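You operate a simulated robot arm through the tools that you are given. There is no shell and no other tool.

You are at the controls of a simulated robot arm. One attempt, no reset.

## Task
Switch the water from the right row to zone 5: line gauge to 2.0 bar, then one run.
Fine: Shut the row valve, open that zone alone, press the run pad once and shut the zone after the run.

The check looks at the end state, three seconds after you hand in, the way a careful person would. Anything else that was tipped, shoved, dropped, spilled or broken makes it a failure.

## Robot
A 7-joint arm with a two-finger parallel gripper, fixed in place. Base frame: the origin is on the floor under the middle of its stand, x ahead of it, y to its left, z up; the work surface is at about z = 74. Lengths are in cm, angles in degrees, forces in N, time in s.
It reaches about 124.7 cm from its shoulder. Its first joint turns from -132.0 to 132.0 degrees. Payload 3.91 kg.
The TCP is the grasp point between the finger pads, 3 cm short of the fingertips. In the tool frame z runs along the fingers and y along their closing line. The gripper opens to 11 cm. The fingers are 2 cm wide and 1 cm thick; the gripper's body (4.8 by 11.2 cm) begins 5.5 cm behind the TCP.
Orientation is that of the tool frame in the base frame, as a unit quaternion [w, x, y, z]. With the fingers straight down and closing along the base's y, the tool's x points along the base's -x, its y along +y and its z along -z.

## Interface
- The arm moves only by the tool move_arm. Its argument "deltas" is a list of rows, each a list of 7 numbers: the shift along the tool's x, y, z in cm, then the turn, a rotation vector about the tool's x, y, z in rad, then the closure in counts, from 0 (fully open) to 255 (shut). In form: [[tx, ty, tz, ax, ay, az, claw], ...]. A call has 1 to 20 rows; each row is the pose to reach, as a shift and turn from the pose commanded when the call began, along the tool's axes at that moment. Each row takes 0.2 s and may step no farther than 5 cm and 8.6 degrees from the row before; otherwise, or with a gripper value out of range, the whole call is refused. A pose out of reach is approached as far as the arm can. The call stops where the force on the tool passes 90 N (or 10 N more than at its start, if that is more) or the arm is blocked; 0.2 s more then pass. Each finger travels about 10.8 cm/s and halts on what it meets, pressing with about 26 N; the grip force reading is that of the motor and also rises with nothing between the fingers. The clock runs only during rows and for 0.2 s after the last one: add rows that repeat a pose to give the fingers time. The reply holds the time, the measured pose of the TCP, the force on the tool along the base axes, the opening and the grip force, in the units named above and with some noise, with the torque about the TCP (base axes, N m) and any sound that the robot's microphone picked up.
- Cameras (640 x 400 px; columns grow to the right, rows downward): "scene" is fixed at [20.86, -63.76, 159.72]; the picture's right is [0.65, -0.76, 0.00], its down [-0.29, -0.25, -0.92] and it looks along [0.70, 0.60, -0.38] (base axes); focal length 331 px, centre (320, 200). "wrist" rides on the gripper at [7.2, 1.7, -10.3] in the tool frame; the picture's right is [-0.23, 0.97, 0.00], its down [-0.76, -0.18, -0.62] and it looks along [-0.61, -0.14, 0.78] (tool axes); focal length 222 px, centre (320, 200). There is no depth. A picture from a camera that has moved, and an enlarged one, comes with that camera's place and axes in the base frame and with its lens. The place of the scene camera against the robot may be out by one fixed shift of up to 2.5 cm in any direction.
- snapshot(camera): a new picture of that camera. It takes no simulated time.
- enlarge(camera, box): a new picture of the part [left, top, right, bottom] of that camera's present view, enlarged. It takes no simulated time.
- hand_in(): hands the job in; it is judged then, once.

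Nothing tells you positions but the pictures and the camera data. Unless the task says otherwise, let go and move clear before handing in.

The tools are called after "Emit:" by a JSON object that holds its "name" and its "arguments". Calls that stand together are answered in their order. move_arm: Moves the arm, as the interface text tells. Its arguments: {"type":"object","properties":{"deltas":{"type":"array","items":{"type":"array","items":{"type":"number"}}}},"required":["deltas"]} The other tools are called the same way: snapshot (camera) takes a picture; enlarge (camera, box) takes an enlarged picture of a part of a camera's view; hand_in () hands the job in.

At the start:

```text
time: 0.0
tcp_pos: [72.84, 10.73, 146.9]
tool_rot: [0.0, 0.001, 1.0, 0.0]
contact_force: [-0.5, -0.2, 0.2]
moment: [-0.04, -0.01, 0.01]
opening: 11.0
grasp_force: 0.1
```

scene: 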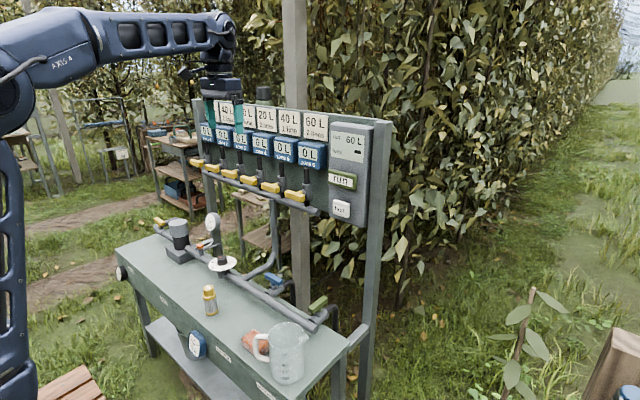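
wrist: 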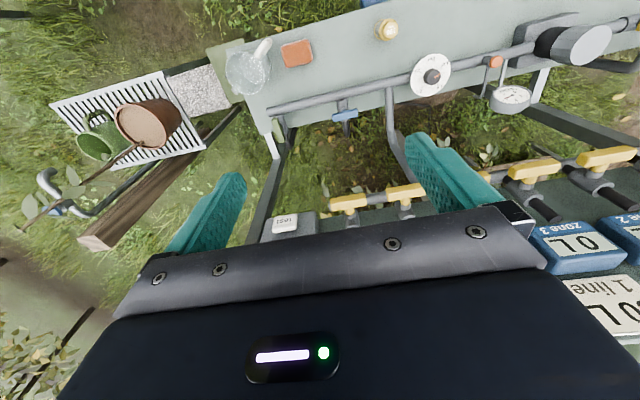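

I see a bench with pipes, a gauge, a regulator knob, and a board with zone valves (yellow levers) and a control panel. I'll look closer at each part before moving.

Emit:
{"name": "enlarge", "arguments": {"camera": "scene", "box": [180, 80, 380, 230]}}

Emit:
{"name": "enlarge", "arguments": {"camera": "scene", "box": [100, 200, 380, 400]}}

Emit:
{"name": "enlarge", "arguments": {"camera": "wrist", "box": [200, 0, 640, 240]}}

```text
2.67 times, centred on (280, 155) of scene
camera zoom: at [20.86, -63.76, 159.72], right [0.65, -0.76, 0.0], down [-0.29, -0.25, -0.92], along [0.7, 0.6, -0.38], focal length 882 px, centre (427, 320)
```

zoom: 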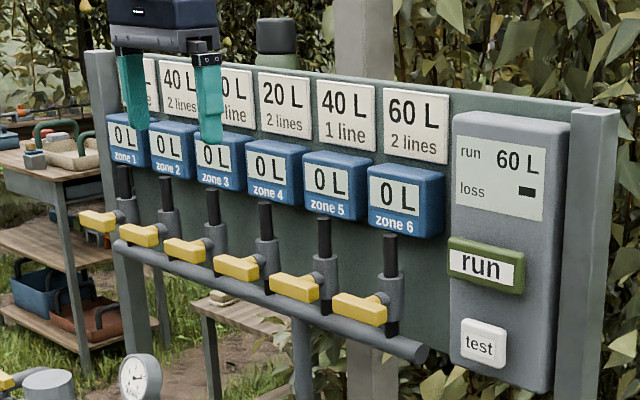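

```text
2.00 times, centred on (240, 300) of scene
camera zoom: at [20.86, -63.76, 159.72], right [0.65, -0.76, 0.0], down [-0.29, -0.25, -0.92], along [0.7, 0.6, -0.38], focal length 662 px, centre (480, 0)
```

zoom: 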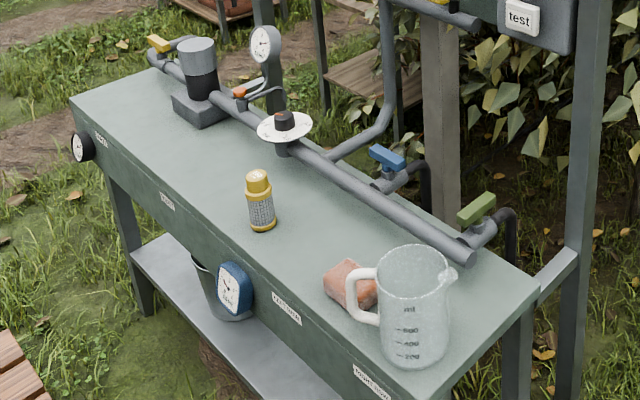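

```text
1.45 times, centred on (420, 120) of wrist
camera zoom: at [65.41, 12.56, 157.19], right [0.23, 0.97, 0.0], down [0.76, -0.18, 0.62], along [0.61, -0.14, -0.78], focal length 323 px, centre (174, 316)
```

zoom: 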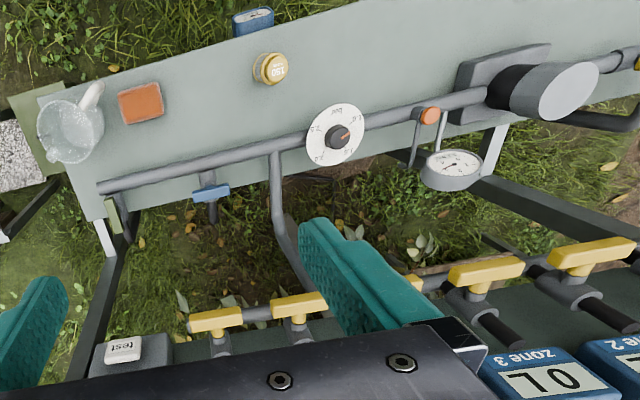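

There are labels on the bench front and coloured valves (yellow, blue, green, and an orange cock). I'll zoom in more to read the labels, dial and valve states.

Emit:
{"name": "enlarge", "arguments": {"camera": "scene", "box": [105, 205, 215, 285]}}

Emit:
{"name": "enlarge", "arguments": {"camera": "scene", "box": [180, 200, 270, 280]}}

Emit:
{"name": "enlarge", "arguments": {"camera": "scene", "box": [255, 260, 355, 340]}}

Emit:
{"name": "enlarge", "arguments": {"camera": "scene", "box": [180, 310, 320, 400]}}

Emit:
{"name": "enlarge", "arguments": {"camera": "scene", "box": [310, 115, 380, 225]}}

Emit:
{"name": "enlarge", "arguments": {"camera": "wrist", "box": [380, 20, 560, 130]}}

```text
5.00 times, centred on (160, 245) of scene
camera zoom: at [20.86, -63.76, 159.72], right [0.65, -0.76, 0.0], down [-0.29, -0.25, -0.92], along [0.7, 0.6, -0.38], focal length 1654 px, centre (1120, -25)
```

zoom: 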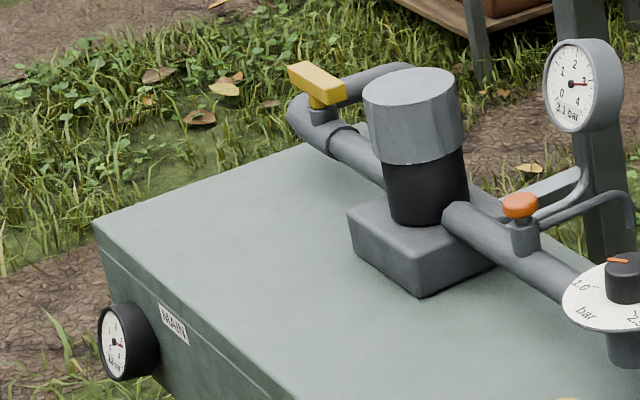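

```text
5.00 times, centred on (225, 240) of scene
camera zoom: at [20.86, -63.76, 159.72], right [0.65, -0.76, 0.0], down [-0.29, -0.25, -0.92], along [0.7, 0.6, -0.38], focal length 1654 px, centre (795, 0)
```

zoom: 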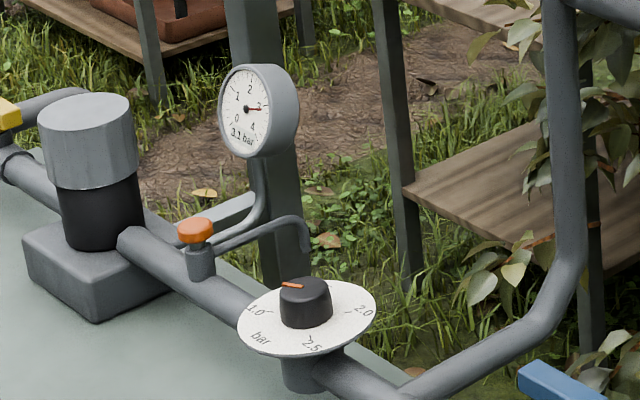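

```text
5.00 times, centred on (305, 300) of scene
camera zoom: at [20.86, -63.76, 159.72], right [0.65, -0.76, 0.0], down [-0.29, -0.25, -0.92], along [0.7, 0.6, -0.38], focal length 1654 px, centre (395, -300)
```

zoom: 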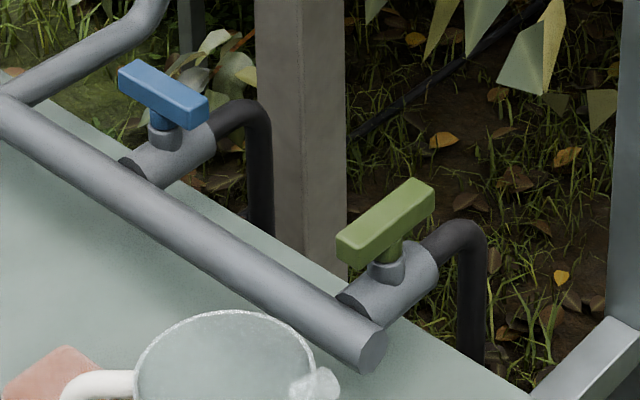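

```text
4.44 times, centred on (250, 355) of scene
camera zoom: at [20.86, -63.76, 159.72], right [0.65, -0.76, 0.0], down [-0.29, -0.25, -0.92], along [0.7, 0.6, -0.38], focal length 1470 px, centre (631, -489)
```

zoom: 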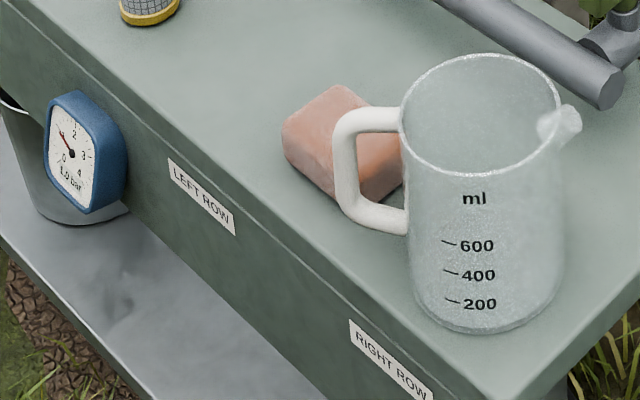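

```text
3.64 times, centred on (345, 170) of scene
camera zoom: at [20.86, -63.76, 159.72], right [0.65, -0.76, 0.0], down [-0.29, -0.25, -0.92], along [0.7, 0.6, -0.38], focal length 1203 px, centre (229, 309)
```

zoom: 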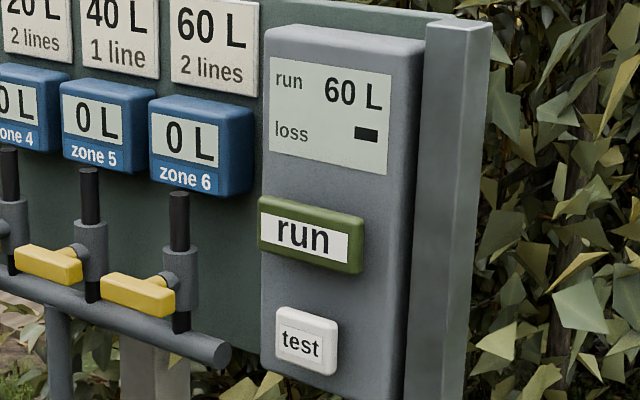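

```text
3.56 times, centred on (470, 75) of wrist
camera zoom: at [65.41, 12.56, 157.19], right [0.23, 0.97, 0.0], down [0.76, -0.18, 0.62], along [0.61, -0.14, -0.78], focal length 790 px, centre (-213, 644)
```

zoom: 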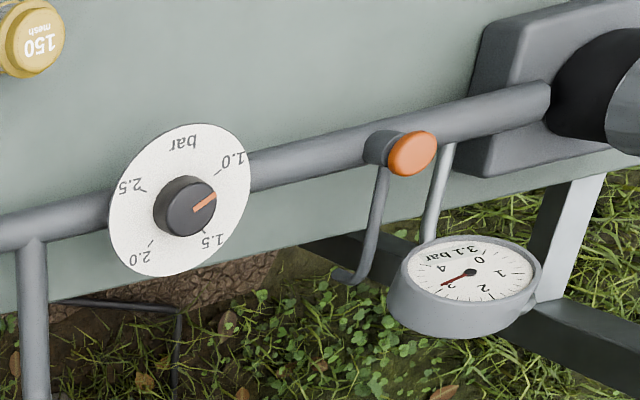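

The bench front carries labels I need to read exactly (MAIN, something, LEFT ROW, RIGHT ROW). I'll zoom further on those and the gauges.

Emit:
{"name": "enlarge", "arguments": {"camera": "scene", "box": [110, 260, 190, 310]}}

Emit:
{"name": "enlarge", "arguments": {"camera": "scene", "box": [170, 320, 234, 360]}}

Emit:
{"name": "enlarge", "arguments": {"camera": "scene", "box": [190, 205, 254, 245]}}

Emit:
{"name": "enlarge", "arguments": {"camera": "scene", "box": [190, 90, 270, 140]}}

Emit:
{"name": "enlarge", "arguments": {"camera": "scene", "box": [250, 140, 346, 220]}}

Emit:
{"name": "enlarge", "arguments": {"camera": "wrist", "box": [320, 150, 640, 350]}}

```text
8.00 times, centred on (150, 285) of scene
camera zoom: at [20.86, -63.76, 159.72], right [0.65, -0.76, 0.0], down [-0.29, -0.25, -0.92], along [0.7, 0.6, -0.38], focal length 2646 px, centre (1680, -480)
```

zoom: 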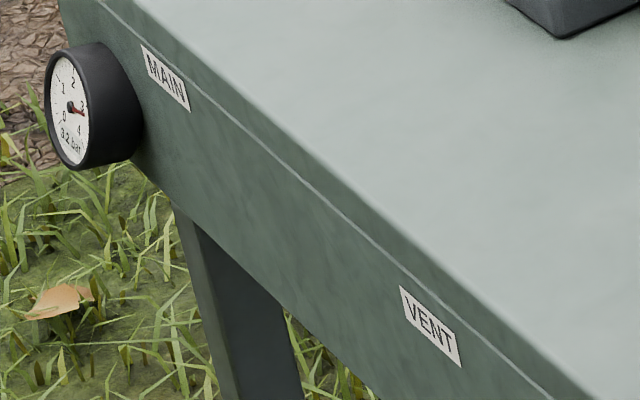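

```text
10.00 times, centred on (202, 340) of scene
camera zoom: at [20.86, -63.76, 159.72], right [0.65, -0.76, 0.0], down [-0.29, -0.25, -0.92], along [0.7, 0.6, -0.38], focal length 3308 px, centre (1500, -1200)
```

zoom: 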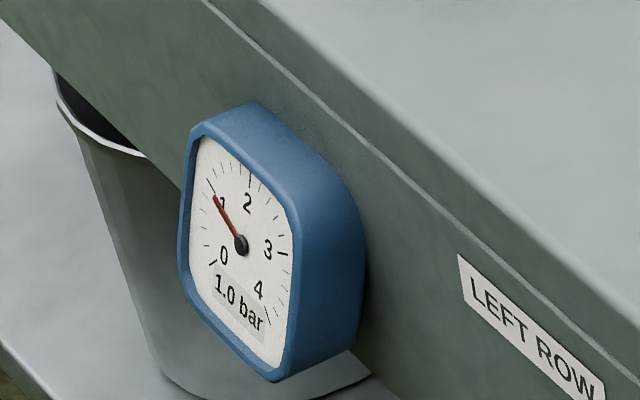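

```text
10.00 times, centred on (222, 225) of scene
camera zoom: at [20.86, -63.76, 159.72], right [0.65, -0.76, 0.0], down [-0.29, -0.25, -0.92], along [0.7, 0.6, -0.38], focal length 3308 px, centre (1300, -50)
```

zoom: 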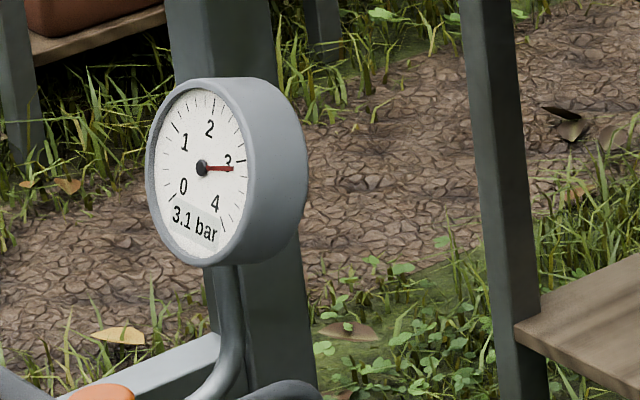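

```text
8.00 times, centred on (230, 115) of scene
camera zoom: at [20.86, -63.76, 159.72], right [0.65, -0.76, 0.0], down [-0.29, -0.25, -0.92], along [0.7, 0.6, -0.38], focal length 2646 px, centre (1040, 880)
```

zoom: 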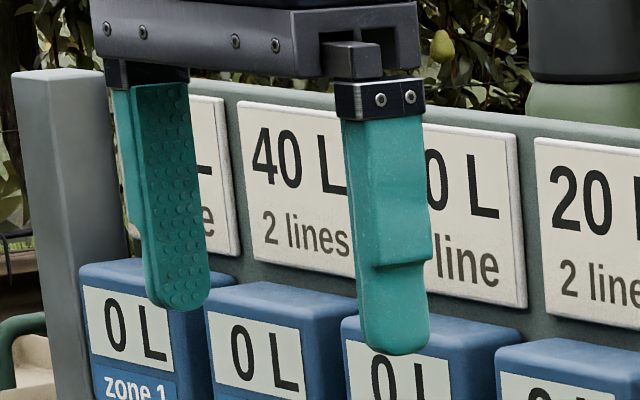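

```text
5.00 times, centred on (298, 180) of scene
camera zoom: at [20.86, -63.76, 159.72], right [0.65, -0.76, 0.0], down [-0.29, -0.25, -0.92], along [0.7, 0.6, -0.38], focal length 1654 px, centre (430, 300)
```

zoom: 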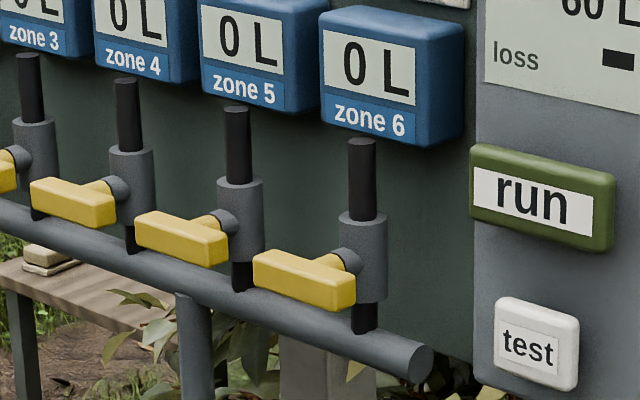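

```text
2.00 times, centred on (480, 250) of wrist
camera zoom: at [65.41, 12.56, 157.19], right [0.23, 0.97, 0.0], down [0.76, -0.18, 0.62], along [0.61, -0.14, -0.78], focal length 444 px, centre (0, 100)
```

zoom: 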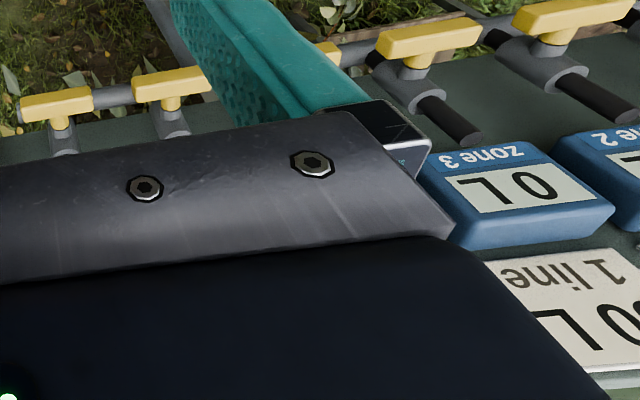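

The colour pairing is clear. MAIN (yellow) is open, VENT is the orange cock, LEFT ROW (blue) is closed across its pipe and RIGHT ROW (green) is open along its pipe. The blue gauge reads 1.0 bar and is probably the line gauge. The green valve looks to be around (88, -7, 86), so I'll lower the arm in front of it for a closer wrist view.

Emit:
{"name": "move_arm", "arguments": {"deltas": [[0, -2, 4, 0, 0, 0, 0], [0, -4, 8, 0, 0, 0, 0], [0, -6, 12, 0, 0, 0, 0], [0, -8, 16, 0, 0, 0, 0], [0, -10, 20, 0, 0, 0, 0], [0, -12, 24, 0, 0, 0, 0], [0, -14, 27, 0, 0, 0, 0], [0, -15.5, 29, 0, 0, 0, 0], [0, -16.7, 30, 0, 0, 0, 0]]}}

Emit:
{"name": "snapshot", "arguments": {"camera": "wrist"}}

Emit:
{"name": "snapshot", "arguments": {"camera": "scene"}}

```text
time: 2.0
tcp_pos: [72.83, -6.01, 116.64]
tool_rot: [0.0, 0.0, 1.0, 0.0]
contact_force: [0.3, 0.1, -0.1]
moment: [0.01, 0.05, 0.0]
opening: 11.0
grasp_force: 0.0
```

```text
taken
camera wrist: at [65.44, -4.19, 127.07], right [0.23, 0.97, 0.0], down [0.76, -0.18, 0.62], along [0.61, -0.14, -0.78], focal length 222 px, centre (320, 200)
```

wrist: 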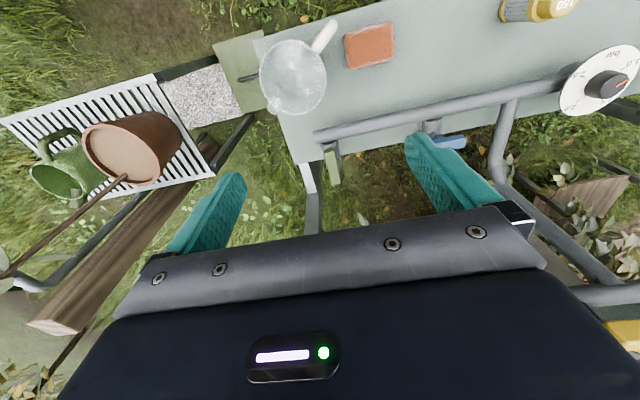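

```text
taken
```

scene: 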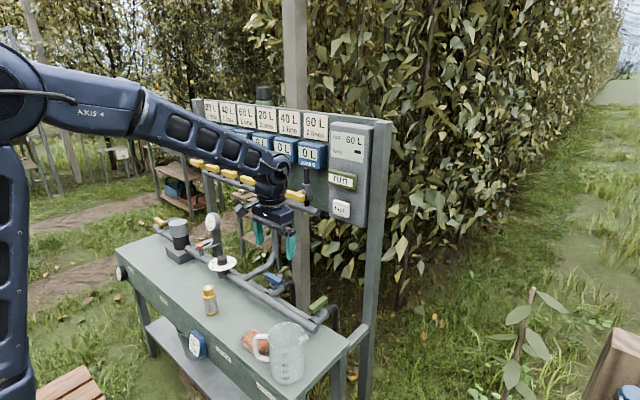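

The green handle is visible near (333,162) in the wrist view. I'll enlarge both views to triangulate it.

Emit:
{"name": "enlarge", "arguments": {"camera": "wrist", "box": [270, 80, 430, 200]}}

Emit:
{"name": "enlarge", "arguments": {"camera": "scene", "box": [200, 130, 380, 250]}}

Emit:
{"name": "enlarge", "arguments": {"camera": "scene", "box": [290, 280, 350, 320]}}

```text
3.33 times, centred on (350, 140) of wrist
camera zoom: at [65.44, -4.19, 127.07], right [0.23, 0.97, 0.0], down [0.76, -0.18, 0.62], along [0.61, -0.14, -0.78], focal length 740 px, centre (220, 400)
```

zoom: 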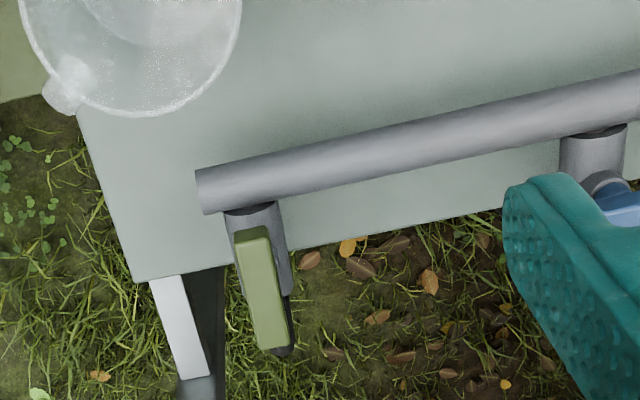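

```text
3.33 times, centred on (290, 190) of scene
camera zoom: at [20.86, -63.76, 159.72], right [0.65, -0.76, 0.0], down [-0.29, -0.25, -0.92], along [0.7, 0.6, -0.38], focal length 1103 px, centre (420, 233)
```

zoom: 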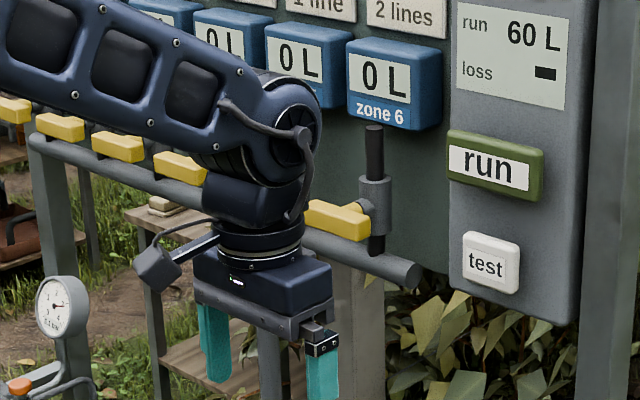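

```text
10.00 times, centred on (320, 300) of scene
camera zoom: at [20.86, -63.76, 159.72], right [0.65, -0.76, 0.0], down [-0.29, -0.25, -0.92], along [0.7, 0.6, -0.38], focal length 3308 px, centre (320, -800)
```

zoom: 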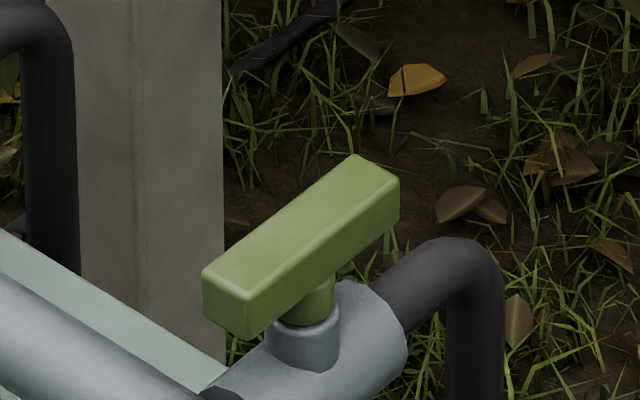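

I estimate the green handle runs along x from about 85 to 93 at y=-7, with its top near z=86.5. The panel bottom is around z=119, so I'll approach low, clear of the jug, and check the view again.

Emit:
{"name": "move_arm", "arguments": {"deltas": [[-1.4, -0.2, 4, 0, 0, 0, 0], [-2.8, -0.4, 8, 0, 0, 0, 0], [-4.4, -0.6, 12, 0, 0, 0, 0], [-6, -0.8, 16, 0, 0, 0, 0], [-7.2, -0.9, 19.6, 0, 0, 0, 0]]}}

Emit:
{"name": "snapshot", "arguments": {"camera": "wrist"}}

Emit:
{"name": "enlarge", "arguments": {"camera": "scene", "box": [220, 150, 400, 350]}}

```text
time: 3.2
tcp_pos: [79.86, -6.76, 96.98]
tool_rot: [0.0, -0.001, 1.0, 0.0]
contact_force: [-0.6, 0.1, 0.4]
moment: [0.02, 0.01, 0.01]
opening: 10.99
grasp_force: 0.3
```

```text
taken
camera wrist: at [72.57, -4.94, 107.31], right [0.23, 0.97, 0.0], down [0.76, -0.18, 0.62], along [0.61, -0.14, -0.78], focal length 222 px, centre (320, 200)
```

wrist: 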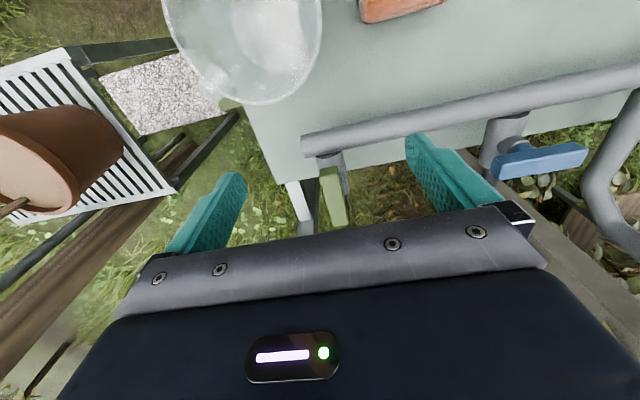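

```text
2.00 times, centred on (310, 250) of scene
camera zoom: at [20.86, -63.76, 159.72], right [0.65, -0.76, 0.0], down [-0.29, -0.25, -0.92], along [0.7, 0.6, -0.38], focal length 662 px, centre (340, 100)
```

zoom: 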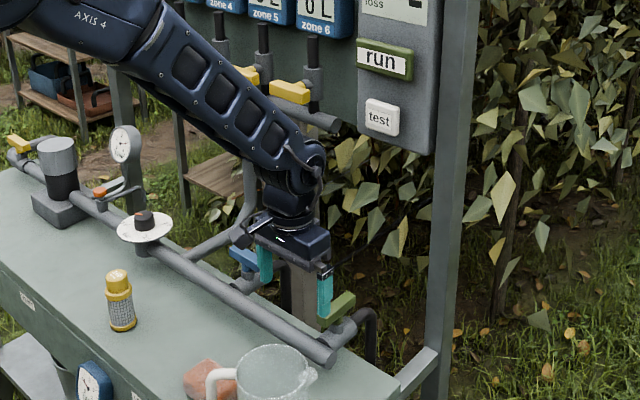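

The handle lies between the fingers' lanes. I'll enlarge to measure it.

Emit:
{"name": "enlarge", "arguments": {"camera": "wrist", "box": [270, 100, 430, 240]}}

```text
2.86 times, centred on (350, 170) of wrist
camera zoom: at [72.57, -4.94, 107.31], right [0.23, 0.97, 0.0], down [0.76, -0.18, 0.62], along [0.61, -0.14, -0.78], focal length 635 px, centre (234, 286)
```

zoom: 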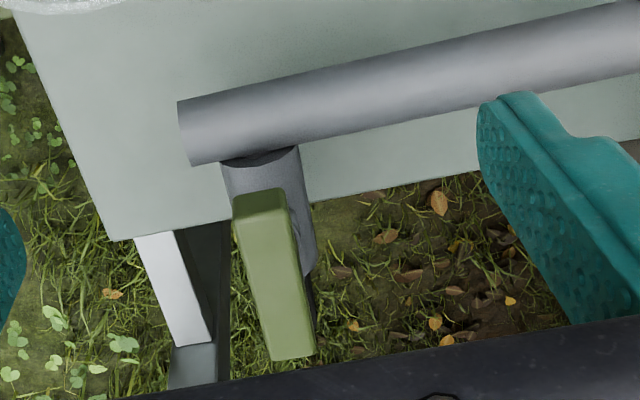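

The handle centre is at about (89.1, -6.9), with the top near z=86.7 and a width of about 1.9 cm. I'll move in so the fingertips straddle it at bottom-face height.

Emit:
{"name": "move_arm", "arguments": {"deltas": [[-2.5, -0.1, 3, 0, 0, 0, 0], [-5, -0.15, 6, 0, 0, 0, 0], [-8, -0.16, 7.2, 0, 0, 0, 0], [-9.24, -0.16, 9.2, 0, 0, 0, 0], [-9.24, -0.16, 9.2, 0, 0, 0, 0]]}}

Emit:
{"name": "snapshot", "arguments": {"camera": "wrist"}}

Emit:
{"name": "enlarge", "arguments": {"camera": "scene", "box": [240, 150, 400, 350]}}

```text
time: 4.4
tcp_pos: [89.1, -6.69, 87.91]
tool_rot: [-0.001, -0.001, 1.0, 0.0]
contact_force: [-0.2, 0.1, 0.7]
moment: [0.01, -0.03, -0.01]
opening: 10.99
grasp_force: 0.0
```

```text
taken
camera wrist: at [81.94, -5.01, 98.2], right [0.23, 0.97, 0.0], down [0.76, -0.18, 0.62], along [0.61, -0.14, -0.78], focal length 222 px, centre (320, 200)
```

wrist: 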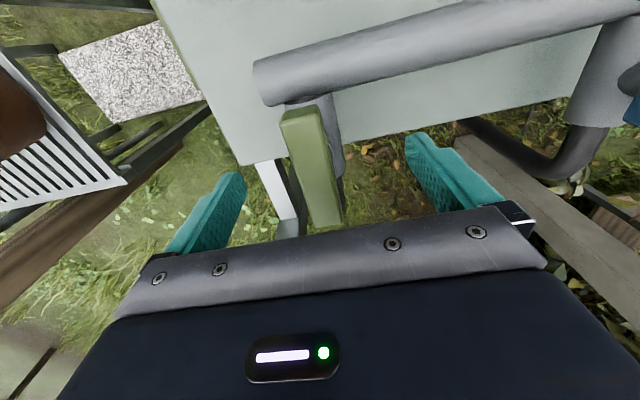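

```text
2.00 times, centred on (320, 250) of scene
camera zoom: at [20.86, -63.76, 159.72], right [0.65, -0.76, 0.0], down [-0.29, -0.25, -0.92], along [0.7, 0.6, -0.38], focal length 662 px, centre (320, 100)
```

zoom: 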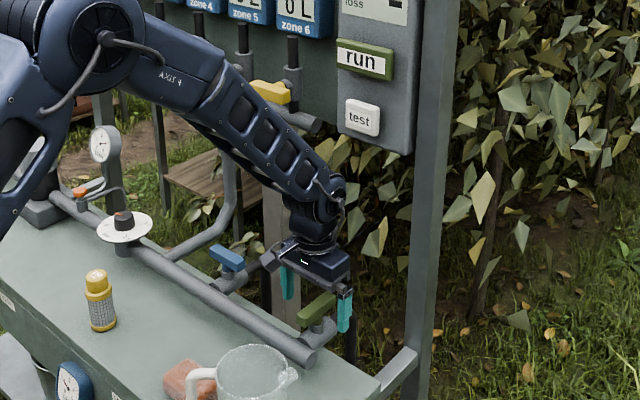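

The handle sits between the open fingers. I'll lower slightly and close on it.

Emit:
{"name": "move_arm", "arguments": {"deltas": [[0, -0.05, 0.3, 0, 0, 0, 0], [0, -0.05, 0.3, 0, 0, 0, 128], [0, -0.05, 0.3, 0, 0, 0, 200], [0, -0.05, 0.3, 0, 0, 0, 255], [0, -0.05, 0.3, 0, 0, 0, 255], [0, -0.05, 0.3, 0, 0, 0, 255]]}}

Emit:
{"name": "snapshot", "arguments": {"camera": "wrist"}}

Emit:
{"name": "enlarge", "arguments": {"camera": "scene", "box": [280, 240, 360, 320]}}

```text
time: 5.8
tcp_pos: [89.2, -6.94, 87.59]
tool_rot: [0.0, 0.0, 1.0, 0.0]
contact_force: [-0.3, -14.7, -2.8]
moment: [-0.28, -0.33, -0.01]
opening: 2.19
grasp_force: 45.2
```

```text
taken
camera wrist: at [81.9, -5.26, 97.91], right [0.23, 0.97, 0.0], down [0.76, -0.18, 0.62], along [0.61, -0.14, -0.78], focal length 222 px, centre (320, 200)
```

wrist: 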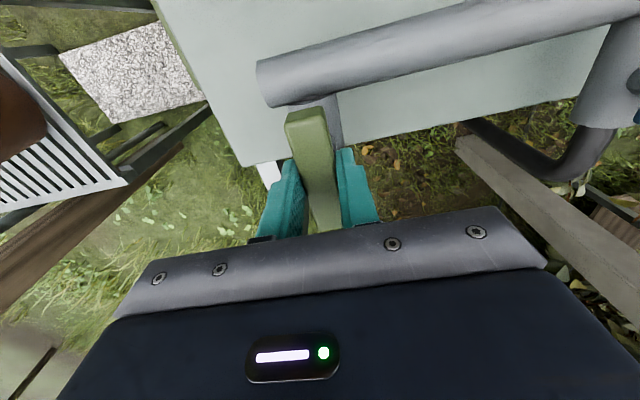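

```text
5.00 times, centred on (320, 280) of scene
camera zoom: at [20.86, -63.76, 159.72], right [0.65, -0.76, 0.0], down [-0.29, -0.25, -0.92], along [0.7, 0.6, -0.38], focal length 1654 px, centre (320, -200)
```

zoom: 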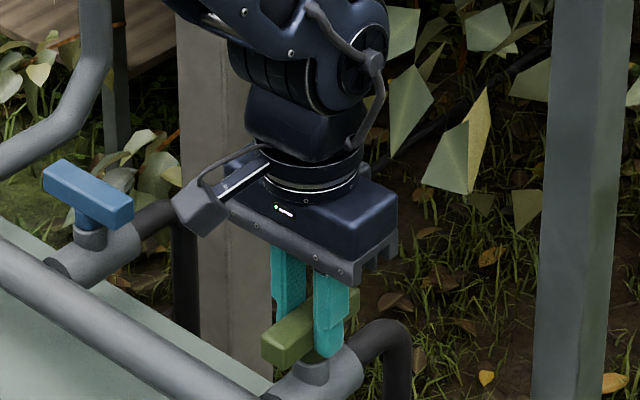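

I've gripped the handle at an opening of 2.2 with a small sideways load. I'll shift a little to relax that and try a small turn to learn which direction is free.

Emit:
{"name": "move_arm", "arguments": {"deltas": [[0, -0.2, 0, 0, 0, 0, 255], [0, -0.2, 0, 0, 0, 0.07, 255], [0, -0.2, 0, 0, 0, 0.14, 255], [0, -0.2, 0, 0, 0, 0.2, 255]]}}

Emit:
{"name": "snapshot", "arguments": {"camera": "wrist"}}

Emit:
{"name": "enlarge", "arguments": {"camera": "scene", "box": [280, 240, 360, 320]}}

```text
time: 6.8
tcp_pos: [89.14, -6.97, 87.55]
tool_rot: [-0.001, 0.099, 0.995, 0.0]
contact_force: [12.1, 11.4, -26.2]
moment: [0.24, 0.4, 0.03]
opening: 2.2
grasp_force: 45.1
```

```text
taken
camera wrist: at [82.39, -3.85, 97.93], right [0.42, 0.91, 0.0], down [0.71, -0.33, 0.62], along [0.57, -0.26, -0.78], focal length 222 px, centre (320, 200)
```

wrist: 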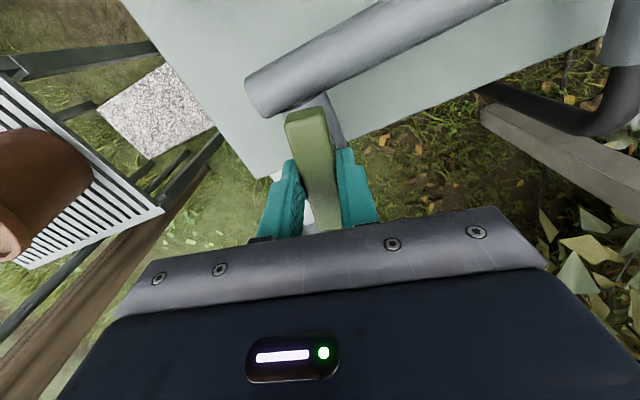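

```text
5.00 times, centred on (320, 280) of scene
camera zoom: at [20.86, -63.76, 159.72], right [0.65, -0.76, 0.0], down [-0.29, -0.25, -0.92], along [0.7, 0.6, -0.38], focal length 1654 px, centre (320, -200)
```

zoom: 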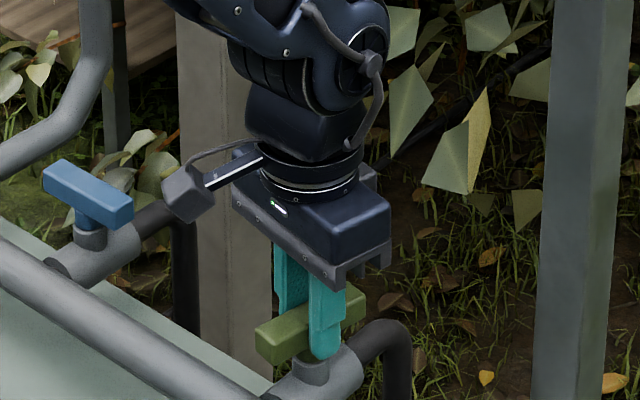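

The handle turns with the gripper with almost no moment, so this direction is free. I'll continue the turn in stages toward 90 degrees.

Emit:
{"name": "move_arm", "arguments": {"deltas": [[0, 0.08, 0.1, 0, 0, 0.12, 255], [0, 0.08, 0.1, 0, 0, 0.24, 255], [0, 0.08, 0.1, 0, 0, 0.36, 255], [0, 0.08, 0.1, 0, 0, 0.48, 255], [0, 0.08, 0.1, 0, 0, 0.6, 255]]}}

Emit:
{"name": "snapshot", "arguments": {"camera": "wrist"}}

Emit:
{"name": "enlarge", "arguments": {"camera": "scene", "box": [280, 240, 360, 320]}}

```text
time: 8.0
tcp_pos: [89.2, -6.94, 87.53]
tool_rot: [-0.001, 0.389, 0.921, 0.0]
contact_force: [4.5, 29.1, -24.0]
moment: [0.31, -0.06, 0.02]
opening: 2.2
grasp_force: 45.3
```

```text
taken
camera wrist: at [85.37, -0.49, 97.94], right [0.86, 0.51, 0.0], down [0.4, -0.67, 0.62], along [0.32, -0.53, -0.78], focal length 222 px, centre (320, 200)
```

wrist: 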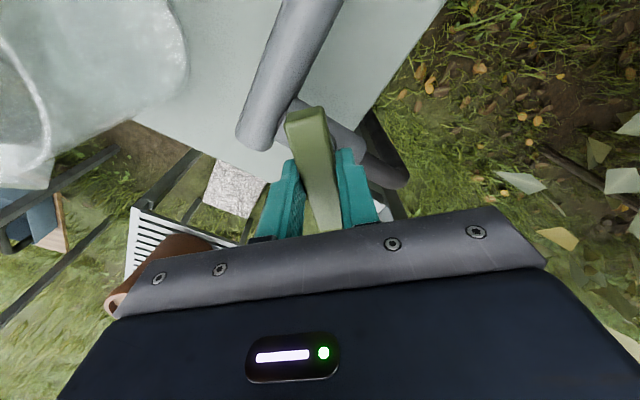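

```text
5.00 times, centred on (320, 280) of scene
camera zoom: at [20.86, -63.76, 159.72], right [0.65, -0.76, 0.0], down [-0.29, -0.25, -0.92], along [0.7, 0.6, -0.38], focal length 1654 px, centre (320, -200)
```

zoom: 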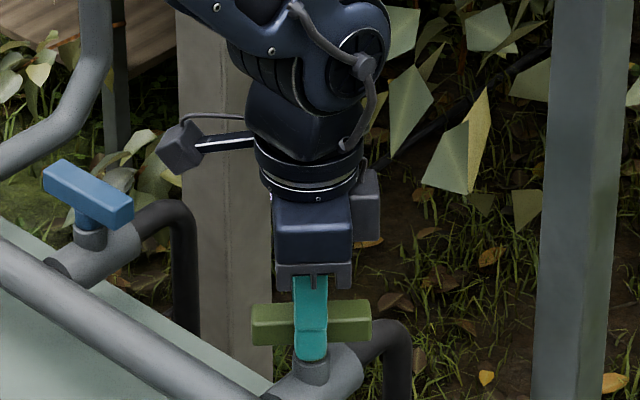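

It's turned 45 degrees cleanly. I'll continue to about 90 degrees with a small relaxing shift.

Emit:
{"name": "move_arm", "arguments": {"deltas": [[0.1, 0.1, 0.05, 0, 0, 0.13, 255], [0.1, 0.1, 0.05, 0, 0, 0.26, 255], [0.1, 0.1, 0.05, 0, 0, 0.39, 255], [0.1, 0.1, 0.05, 0, 0, 0.52, 255], [0.1, 0.1, 0.05, 0, 0, 0.65, 255], [0.1, 0.1, 0.05, 0, 0, 0.77, 255]]}}

Emit:
{"name": "snapshot", "arguments": {"camera": "wrist"}}

Emit:
{"name": "enlarge", "arguments": {"camera": "scene", "box": [280, 240, 360, 320]}}

Emit:
{"name": "enlarge", "arguments": {"camera": "scene", "box": [170, 320, 234, 360]}}

```text
time: 9.4
tcp_pos: [89.41, -6.76, 87.58]
tool_rot: [0.0, 0.707, 0.707, 0.0]
contact_force: [18.8, 21.3, -11.8]
moment: [0.17, -0.11, 0.06]
opening: 2.2
grasp_force: 44.6
```

```text
taken
camera wrist: at [90.97, 0.42, 97.95], right [0.97, -0.23, 0.0], down [-0.18, -0.76, 0.62], along [-0.14, -0.61, -0.78], focal length 222 px, centre (320, 200)
```

wrist: 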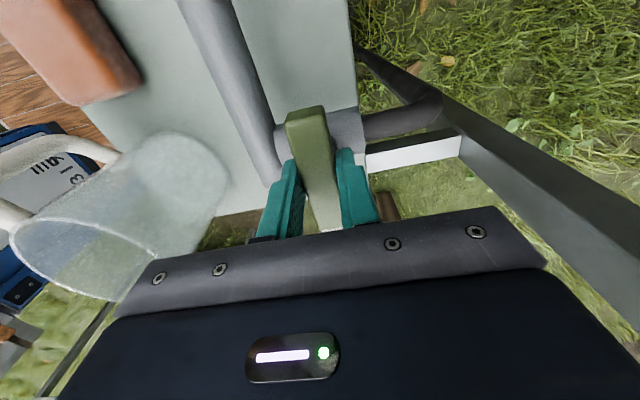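

```text
5.00 times, centred on (320, 280) of scene
camera zoom: at [20.86, -63.76, 159.72], right [0.65, -0.76, 0.0], down [-0.29, -0.25, -0.92], along [0.7, 0.6, -0.38], focal length 1654 px, centre (320, -200)
```

zoom: 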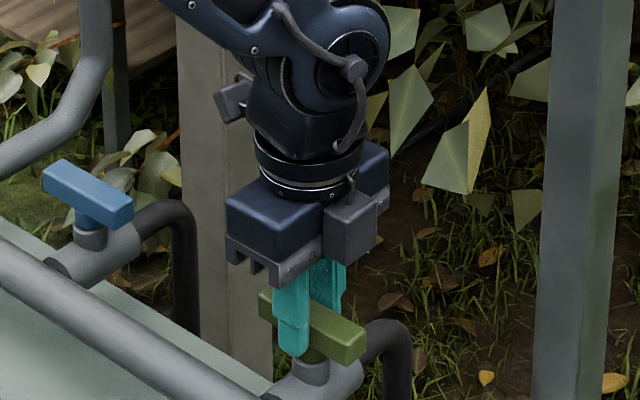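

```text
10.00 times, centred on (202, 340) of scene
camera zoom: at [20.86, -63.76, 159.72], right [0.65, -0.76, 0.0], down [-0.29, -0.25, -0.92], along [0.7, 0.6, -0.38], focal length 3308 px, centre (1500, -1200)
```

zoom: 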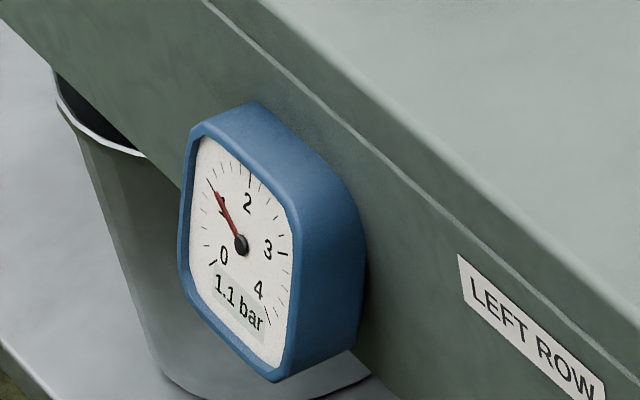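

The green handle is now across the pipe like the closed blue one, and the line gauge went from 1.0 to 1.1 bar, so the blue gauge is the line gauge. I'll let go and lift straight up.

Emit:
{"name": "move_arm", "arguments": {"deltas": [[0, 0, 0, 0, 0, 0, 140], [0, 0, 0, 0, 0, 0, 140], [0, 0, 0, 0, 0, 0, 140], [0, 0, -1.5, 0, 0, 0, 140], [0, 0, -3.3, 0, 0, 0, 140]]}}

Emit:
{"name": "snapshot", "arguments": {"camera": "wrist"}}

Emit:
{"name": "enlarge", "arguments": {"camera": "scene", "box": [280, 240, 360, 320]}}

```text
time: 10.6
tcp_pos: [89.18, -6.92, 91.0]
tool_rot: [-0.001, 0.707, 0.707, -0.001]
contact_force: [-0.1, -0.3, 0.4]
moment: [0.0, 0.01, 0.01]
opening: 4.96
grasp_force: 0.1
```

```text
taken
camera wrist: at [90.9, 0.4, 101.28], right [0.97, -0.23, 0.0], down [-0.18, -0.76, 0.62], along [-0.14, -0.61, -0.78], focal length 222 px, centre (320, 200)
```

wrist: 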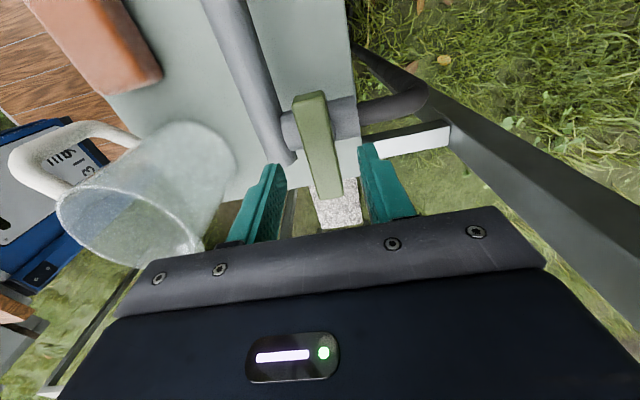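

```text
5.00 times, centred on (320, 280) of scene
camera zoom: at [20.86, -63.76, 159.72], right [0.65, -0.76, 0.0], down [-0.29, -0.25, -0.92], along [0.7, 0.6, -0.38], focal length 1654 px, centre (320, -200)
```

zoom: 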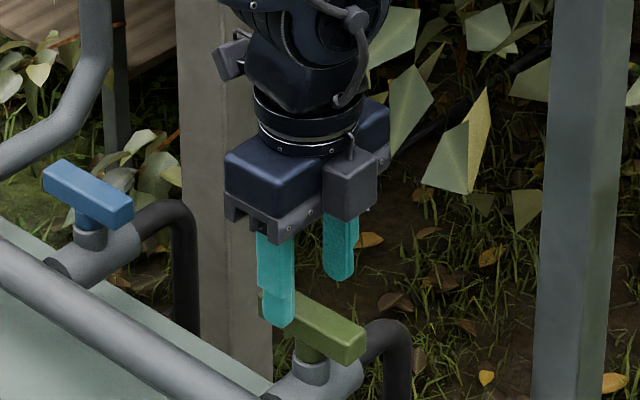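

The green handle is shut and undisturbed after release. Now I'll retreat and swing over to the regulator knob for a closer look.

Emit:
{"name": "move_arm", "arguments": {"deltas": [[0, -3, -2, 0, 0, 0, 140], [0, -6, -4, 0, 0, 0, 140], [0, -9.2, -6, 0, 0, 0, 140], [3, -10, -8, 0, 0, -0.14, 140], [7, -11, -10, 0, 0, -0.28, 100], [11, -12, -12, 0, 0, -0.42, 50], [15, -13, -14, 0, 0, -0.56, 0], [19, -13, -15, 0, 0, -0.7, 0], [23.5, -13, -15, 0, 0, -0.84, 0], [28, -13, -15, 0, 0, -0.98, 0], [32.5, -13, -15, 0, 0, -1.12, 0], [37, -13, -15, 0, 0, -1.26, 0], [41.5, -13, -15, 0, 0, -1.4, 0], [46, -12, -14.5, 0, 0, -1.54, 0], [46, -12, -14.5, 0, 0, -1.5708, 0]]}}

Emit:
{"name": "snapshot", "arguments": {"camera": "wrist"}}

Emit:
{"name": "snapshot", "arguments": {"camera": "scene"}}

```text
time: 13.8
tcp_pos: [77.05, 38.87, 105.7]
tool_rot: [0.0, -0.002, 1.0, 0.0]
contact_force: [-0.2, -0.2, -0.8]
moment: [-0.04, -0.01, 0.03]
opening: 11.0
grasp_force: 0.1
```

```text
taken
camera wrist: at [69.87, 40.82, 116.0], right [0.23, 0.97, 0.0], down [0.76, -0.18, 0.62], along [0.61, -0.14, -0.78], focal length 222 px, centre (320, 200)
```

wrist: 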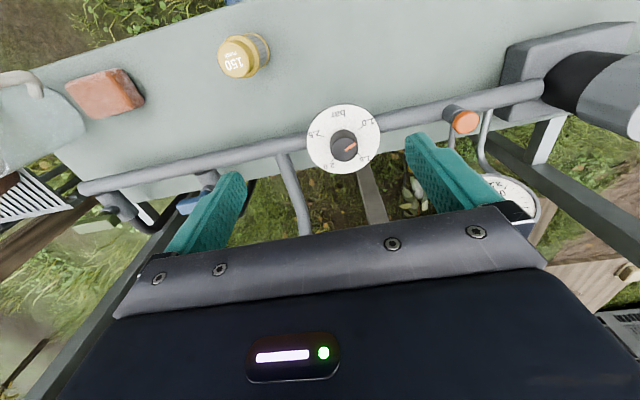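

```text
taken
```

scene: 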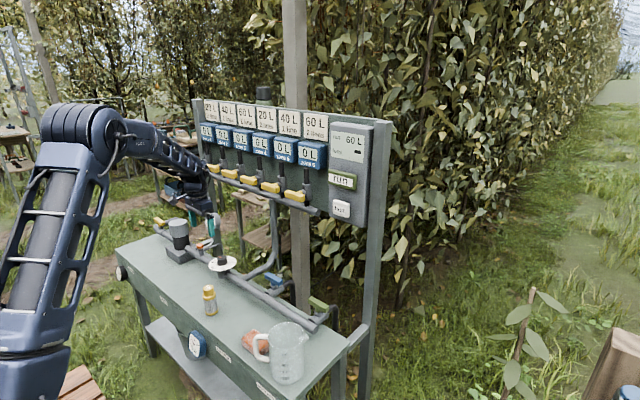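

The regulator knob is in view near (344,145). I'll enlarge for its position and dial.

Emit:
{"name": "enlarge", "arguments": {"camera": "wrist", "box": [294, 90, 404, 190]}}

Emit:
{"name": "enlarge", "arguments": {"camera": "wrist", "box": [400, 80, 560, 240]}}

Emit:
{"name": "enlarge", "arguments": {"camera": "scene", "box": [190, 235, 260, 285]}}

Emit:
{"name": "enlarge", "arguments": {"camera": "scene", "box": [140, 150, 260, 280]}}

```text
4.00 times, centred on (349, 140) of wrist
camera zoom: at [69.87, 40.82, 116.0], right [0.23, 0.97, 0.0], down [0.76, -0.18, 0.62], along [0.61, -0.14, -0.78], focal length 888 px, centre (204, 440)
```

zoom: 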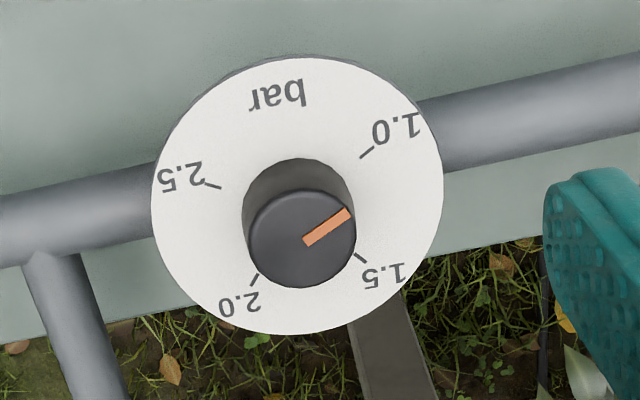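

```text
2.50 times, centred on (480, 160) of wrist
camera zoom: at [69.87, 40.82, 116.0], right [0.23, 0.97, 0.0], down [0.76, -0.18, 0.62], along [0.61, -0.14, -0.78], focal length 555 px, centre (-80, 300)
```

zoom: 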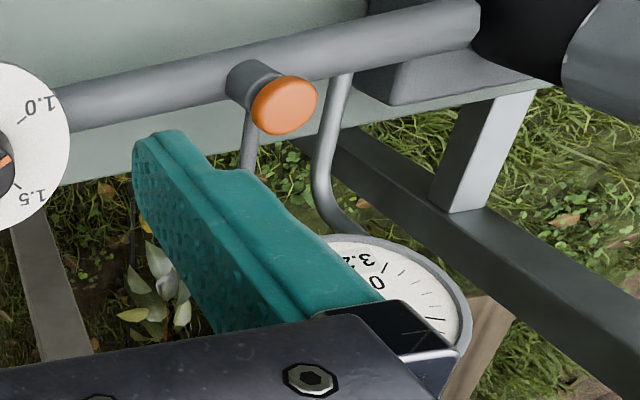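

```text
8.00 times, centred on (225, 260) of scene
camera zoom: at [20.86, -63.76, 159.72], right [0.65, -0.76, 0.0], down [-0.29, -0.25, -0.92], along [0.7, 0.6, -0.38], focal length 2646 px, centre (1080, -280)
```

zoom: 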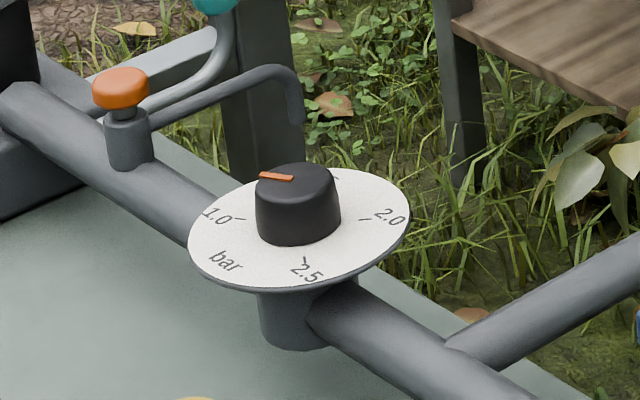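

```text
3.08 times, centred on (200, 215) of scene
camera zoom: at [20.86, -63.76, 159.72], right [0.65, -0.76, 0.0], down [-0.29, -0.25, -0.92], along [0.7, 0.6, -0.38], focal length 1018 px, centre (689, 154)
```

zoom: 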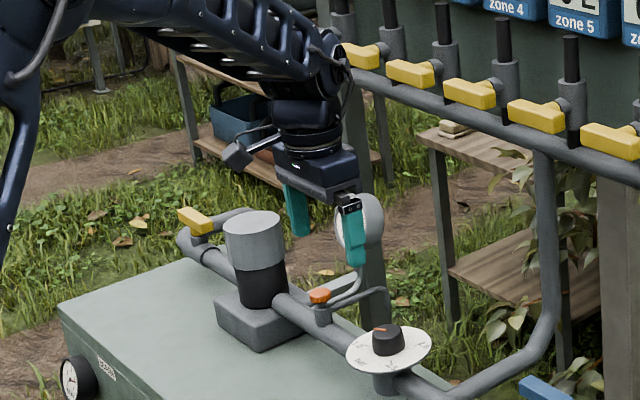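

The knob's centre is at about (84.5, 41, top ~87), its diameter is about 3.9 cm, and the pointer is near 1.0. Turning clockwise from above raises the pressure. I'll turn the gripper about -80 degrees first, to leave room for the whole turn, while lowering beside the knob.

Emit:
{"name": "move_arm", "arguments": {"deltas": [[-0.1, 0.2, 1, 0, 0, -0.14, 0], [-0.2, 0.4, 2, 0, 0, -0.28, 0], [-0.3, 0.6, 3, 0, 0, -0.42, 20], [-0.4, 0.9, 4, 0, 0, -0.56, 40], [-0.5, 1.2, 5, 0, 0, -0.7, 60], [-0.6, 1.4, 6, 0, 0, -0.84, 80], [-0.7, 1.6, 7, 0, 0, -0.98, 100], [-0.8, 1.8, 8, 0, 0, -1.12, 104], [-0.9, 2.0, 9, 0, 0, -1.26, 104], [-1.0, 2.2, 10, 0, 0, -1.4, 104], [-1.0, 2.2, 10.7, 0, 0, -1.4, 104]]}}

Emit:
{"name": "snapshot", "arguments": {"camera": "wrist"}}

Emit:
{"name": "enlarge", "arguments": {"camera": "scene", "box": [140, 150, 300, 290]}}

```text
time: 16.2
tcp_pos: [78.01, 41.18, 94.78]
tool_rot: [0.0, -0.644, 0.765, 0.0]
contact_force: [0.6, 0.5, 0.3]
moment: [0.0, 0.02, -0.04]
opening: 6.51
grasp_force: 0.1
```

```text
taken
camera wrist: at [75.16, 34.38, 105.04], right [-0.92, 0.39, 0.0], down [0.3, 0.72, 0.62], along [0.24, 0.57, -0.78], focal length 222 px, centre (320, 200)
```

wrist: 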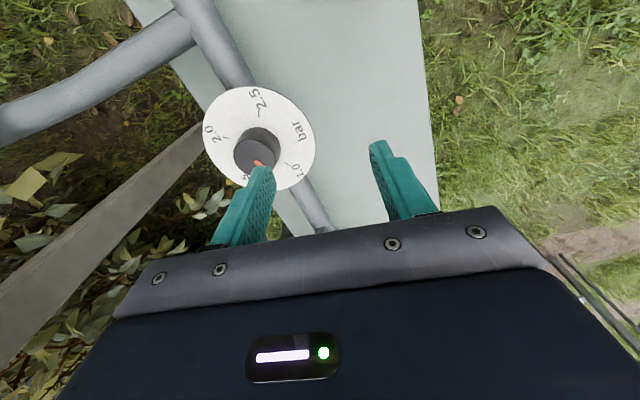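

```text
2.86 times, centred on (220, 220) of scene
camera zoom: at [20.86, -63.76, 159.72], right [0.65, -0.76, 0.0], down [-0.29, -0.25, -0.92], along [0.7, 0.6, -0.38], focal length 945 px, centre (606, 143)
```

zoom: 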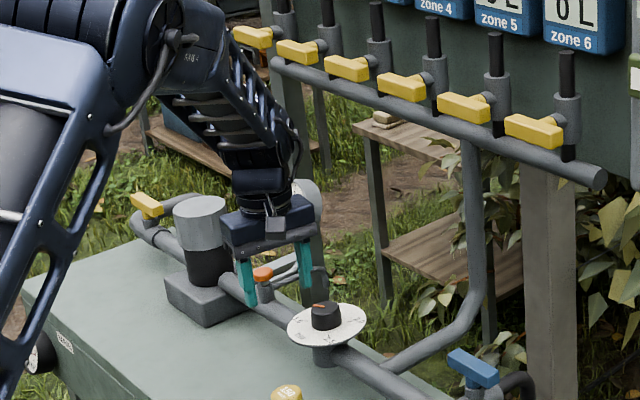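

I'll enlarge the wrist view to get a second bearing on the knob.

Emit:
{"name": "enlarge", "arguments": {"camera": "wrist", "box": [190, 70, 330, 210]}}

```text
2.86 times, centred on (260, 140) of wrist
camera zoom: at [75.16, 34.38, 105.04], right [-0.92, 0.39, 0.0], down [0.3, 0.72, 0.62], along [0.24, 0.57, -0.78], focal length 635 px, centre (491, 371)
```

zoom: 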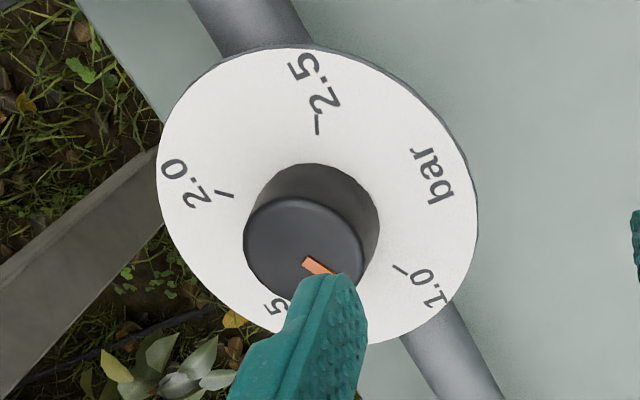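

The knob is fixed at (84.7, 41.1) with its top at about z=86.4. I'll move over it and lower until the fingertips are just above the dial plate.

Emit:
{"name": "move_arm", "arguments": {"deltas": [[-0.5, -3.3, 2, 0, 0, 0, 104], [-1.03, -6.62, 3, 0, 0, 0, 104], [-1.03, -6.62, 5.5, 0, 0, 0, 104], [-1.03, -6.62, 7.9, 0, 0, 0, 104], [-1.03, -6.62, 7.9, 0, 0, 0, 104]]}}

Emit:
{"name": "snapshot", "arguments": {"camera": "wrist"}}

Emit:
{"name": "enlarge", "arguments": {"camera": "scene", "box": [170, 200, 270, 290]}}

```text
time: 17.4
tcp_pos: [85.02, 41.28, 87.1]
tool_rot: [0.001, -0.645, 0.764, 0.0]
contact_force: [-3.8, -3.8, 31.2]
moment: [-0.2, 1.09, 0.29]
opening: 6.64
grasp_force: 1.2
```

```text
taken
camera wrist: at [81.96, 34.41, 97.42], right [-0.92, 0.39, 0.0], down [0.3, 0.72, 0.63], along [0.24, 0.58, -0.78], focal length 222 px, centre (320, 200)
```

wrist: 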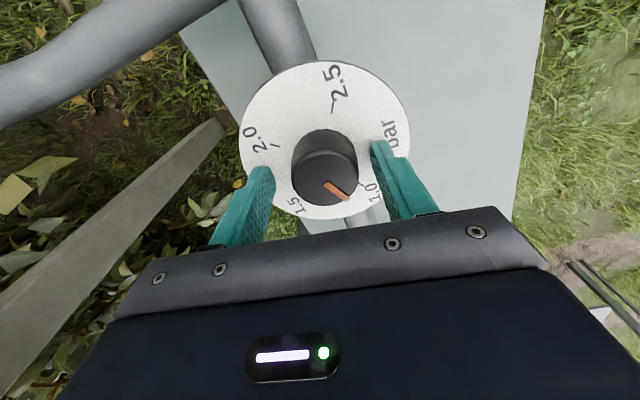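

```text
4.44 times, centred on (220, 245) of scene
camera zoom: at [20.86, -63.76, 159.72], right [0.65, -0.76, 0.0], down [-0.29, -0.25, -0.92], along [0.7, 0.6, -0.38], focal length 1470 px, centre (764, 0)
```

zoom: 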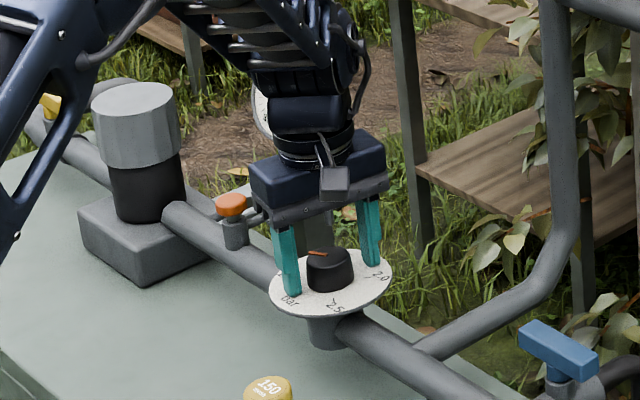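

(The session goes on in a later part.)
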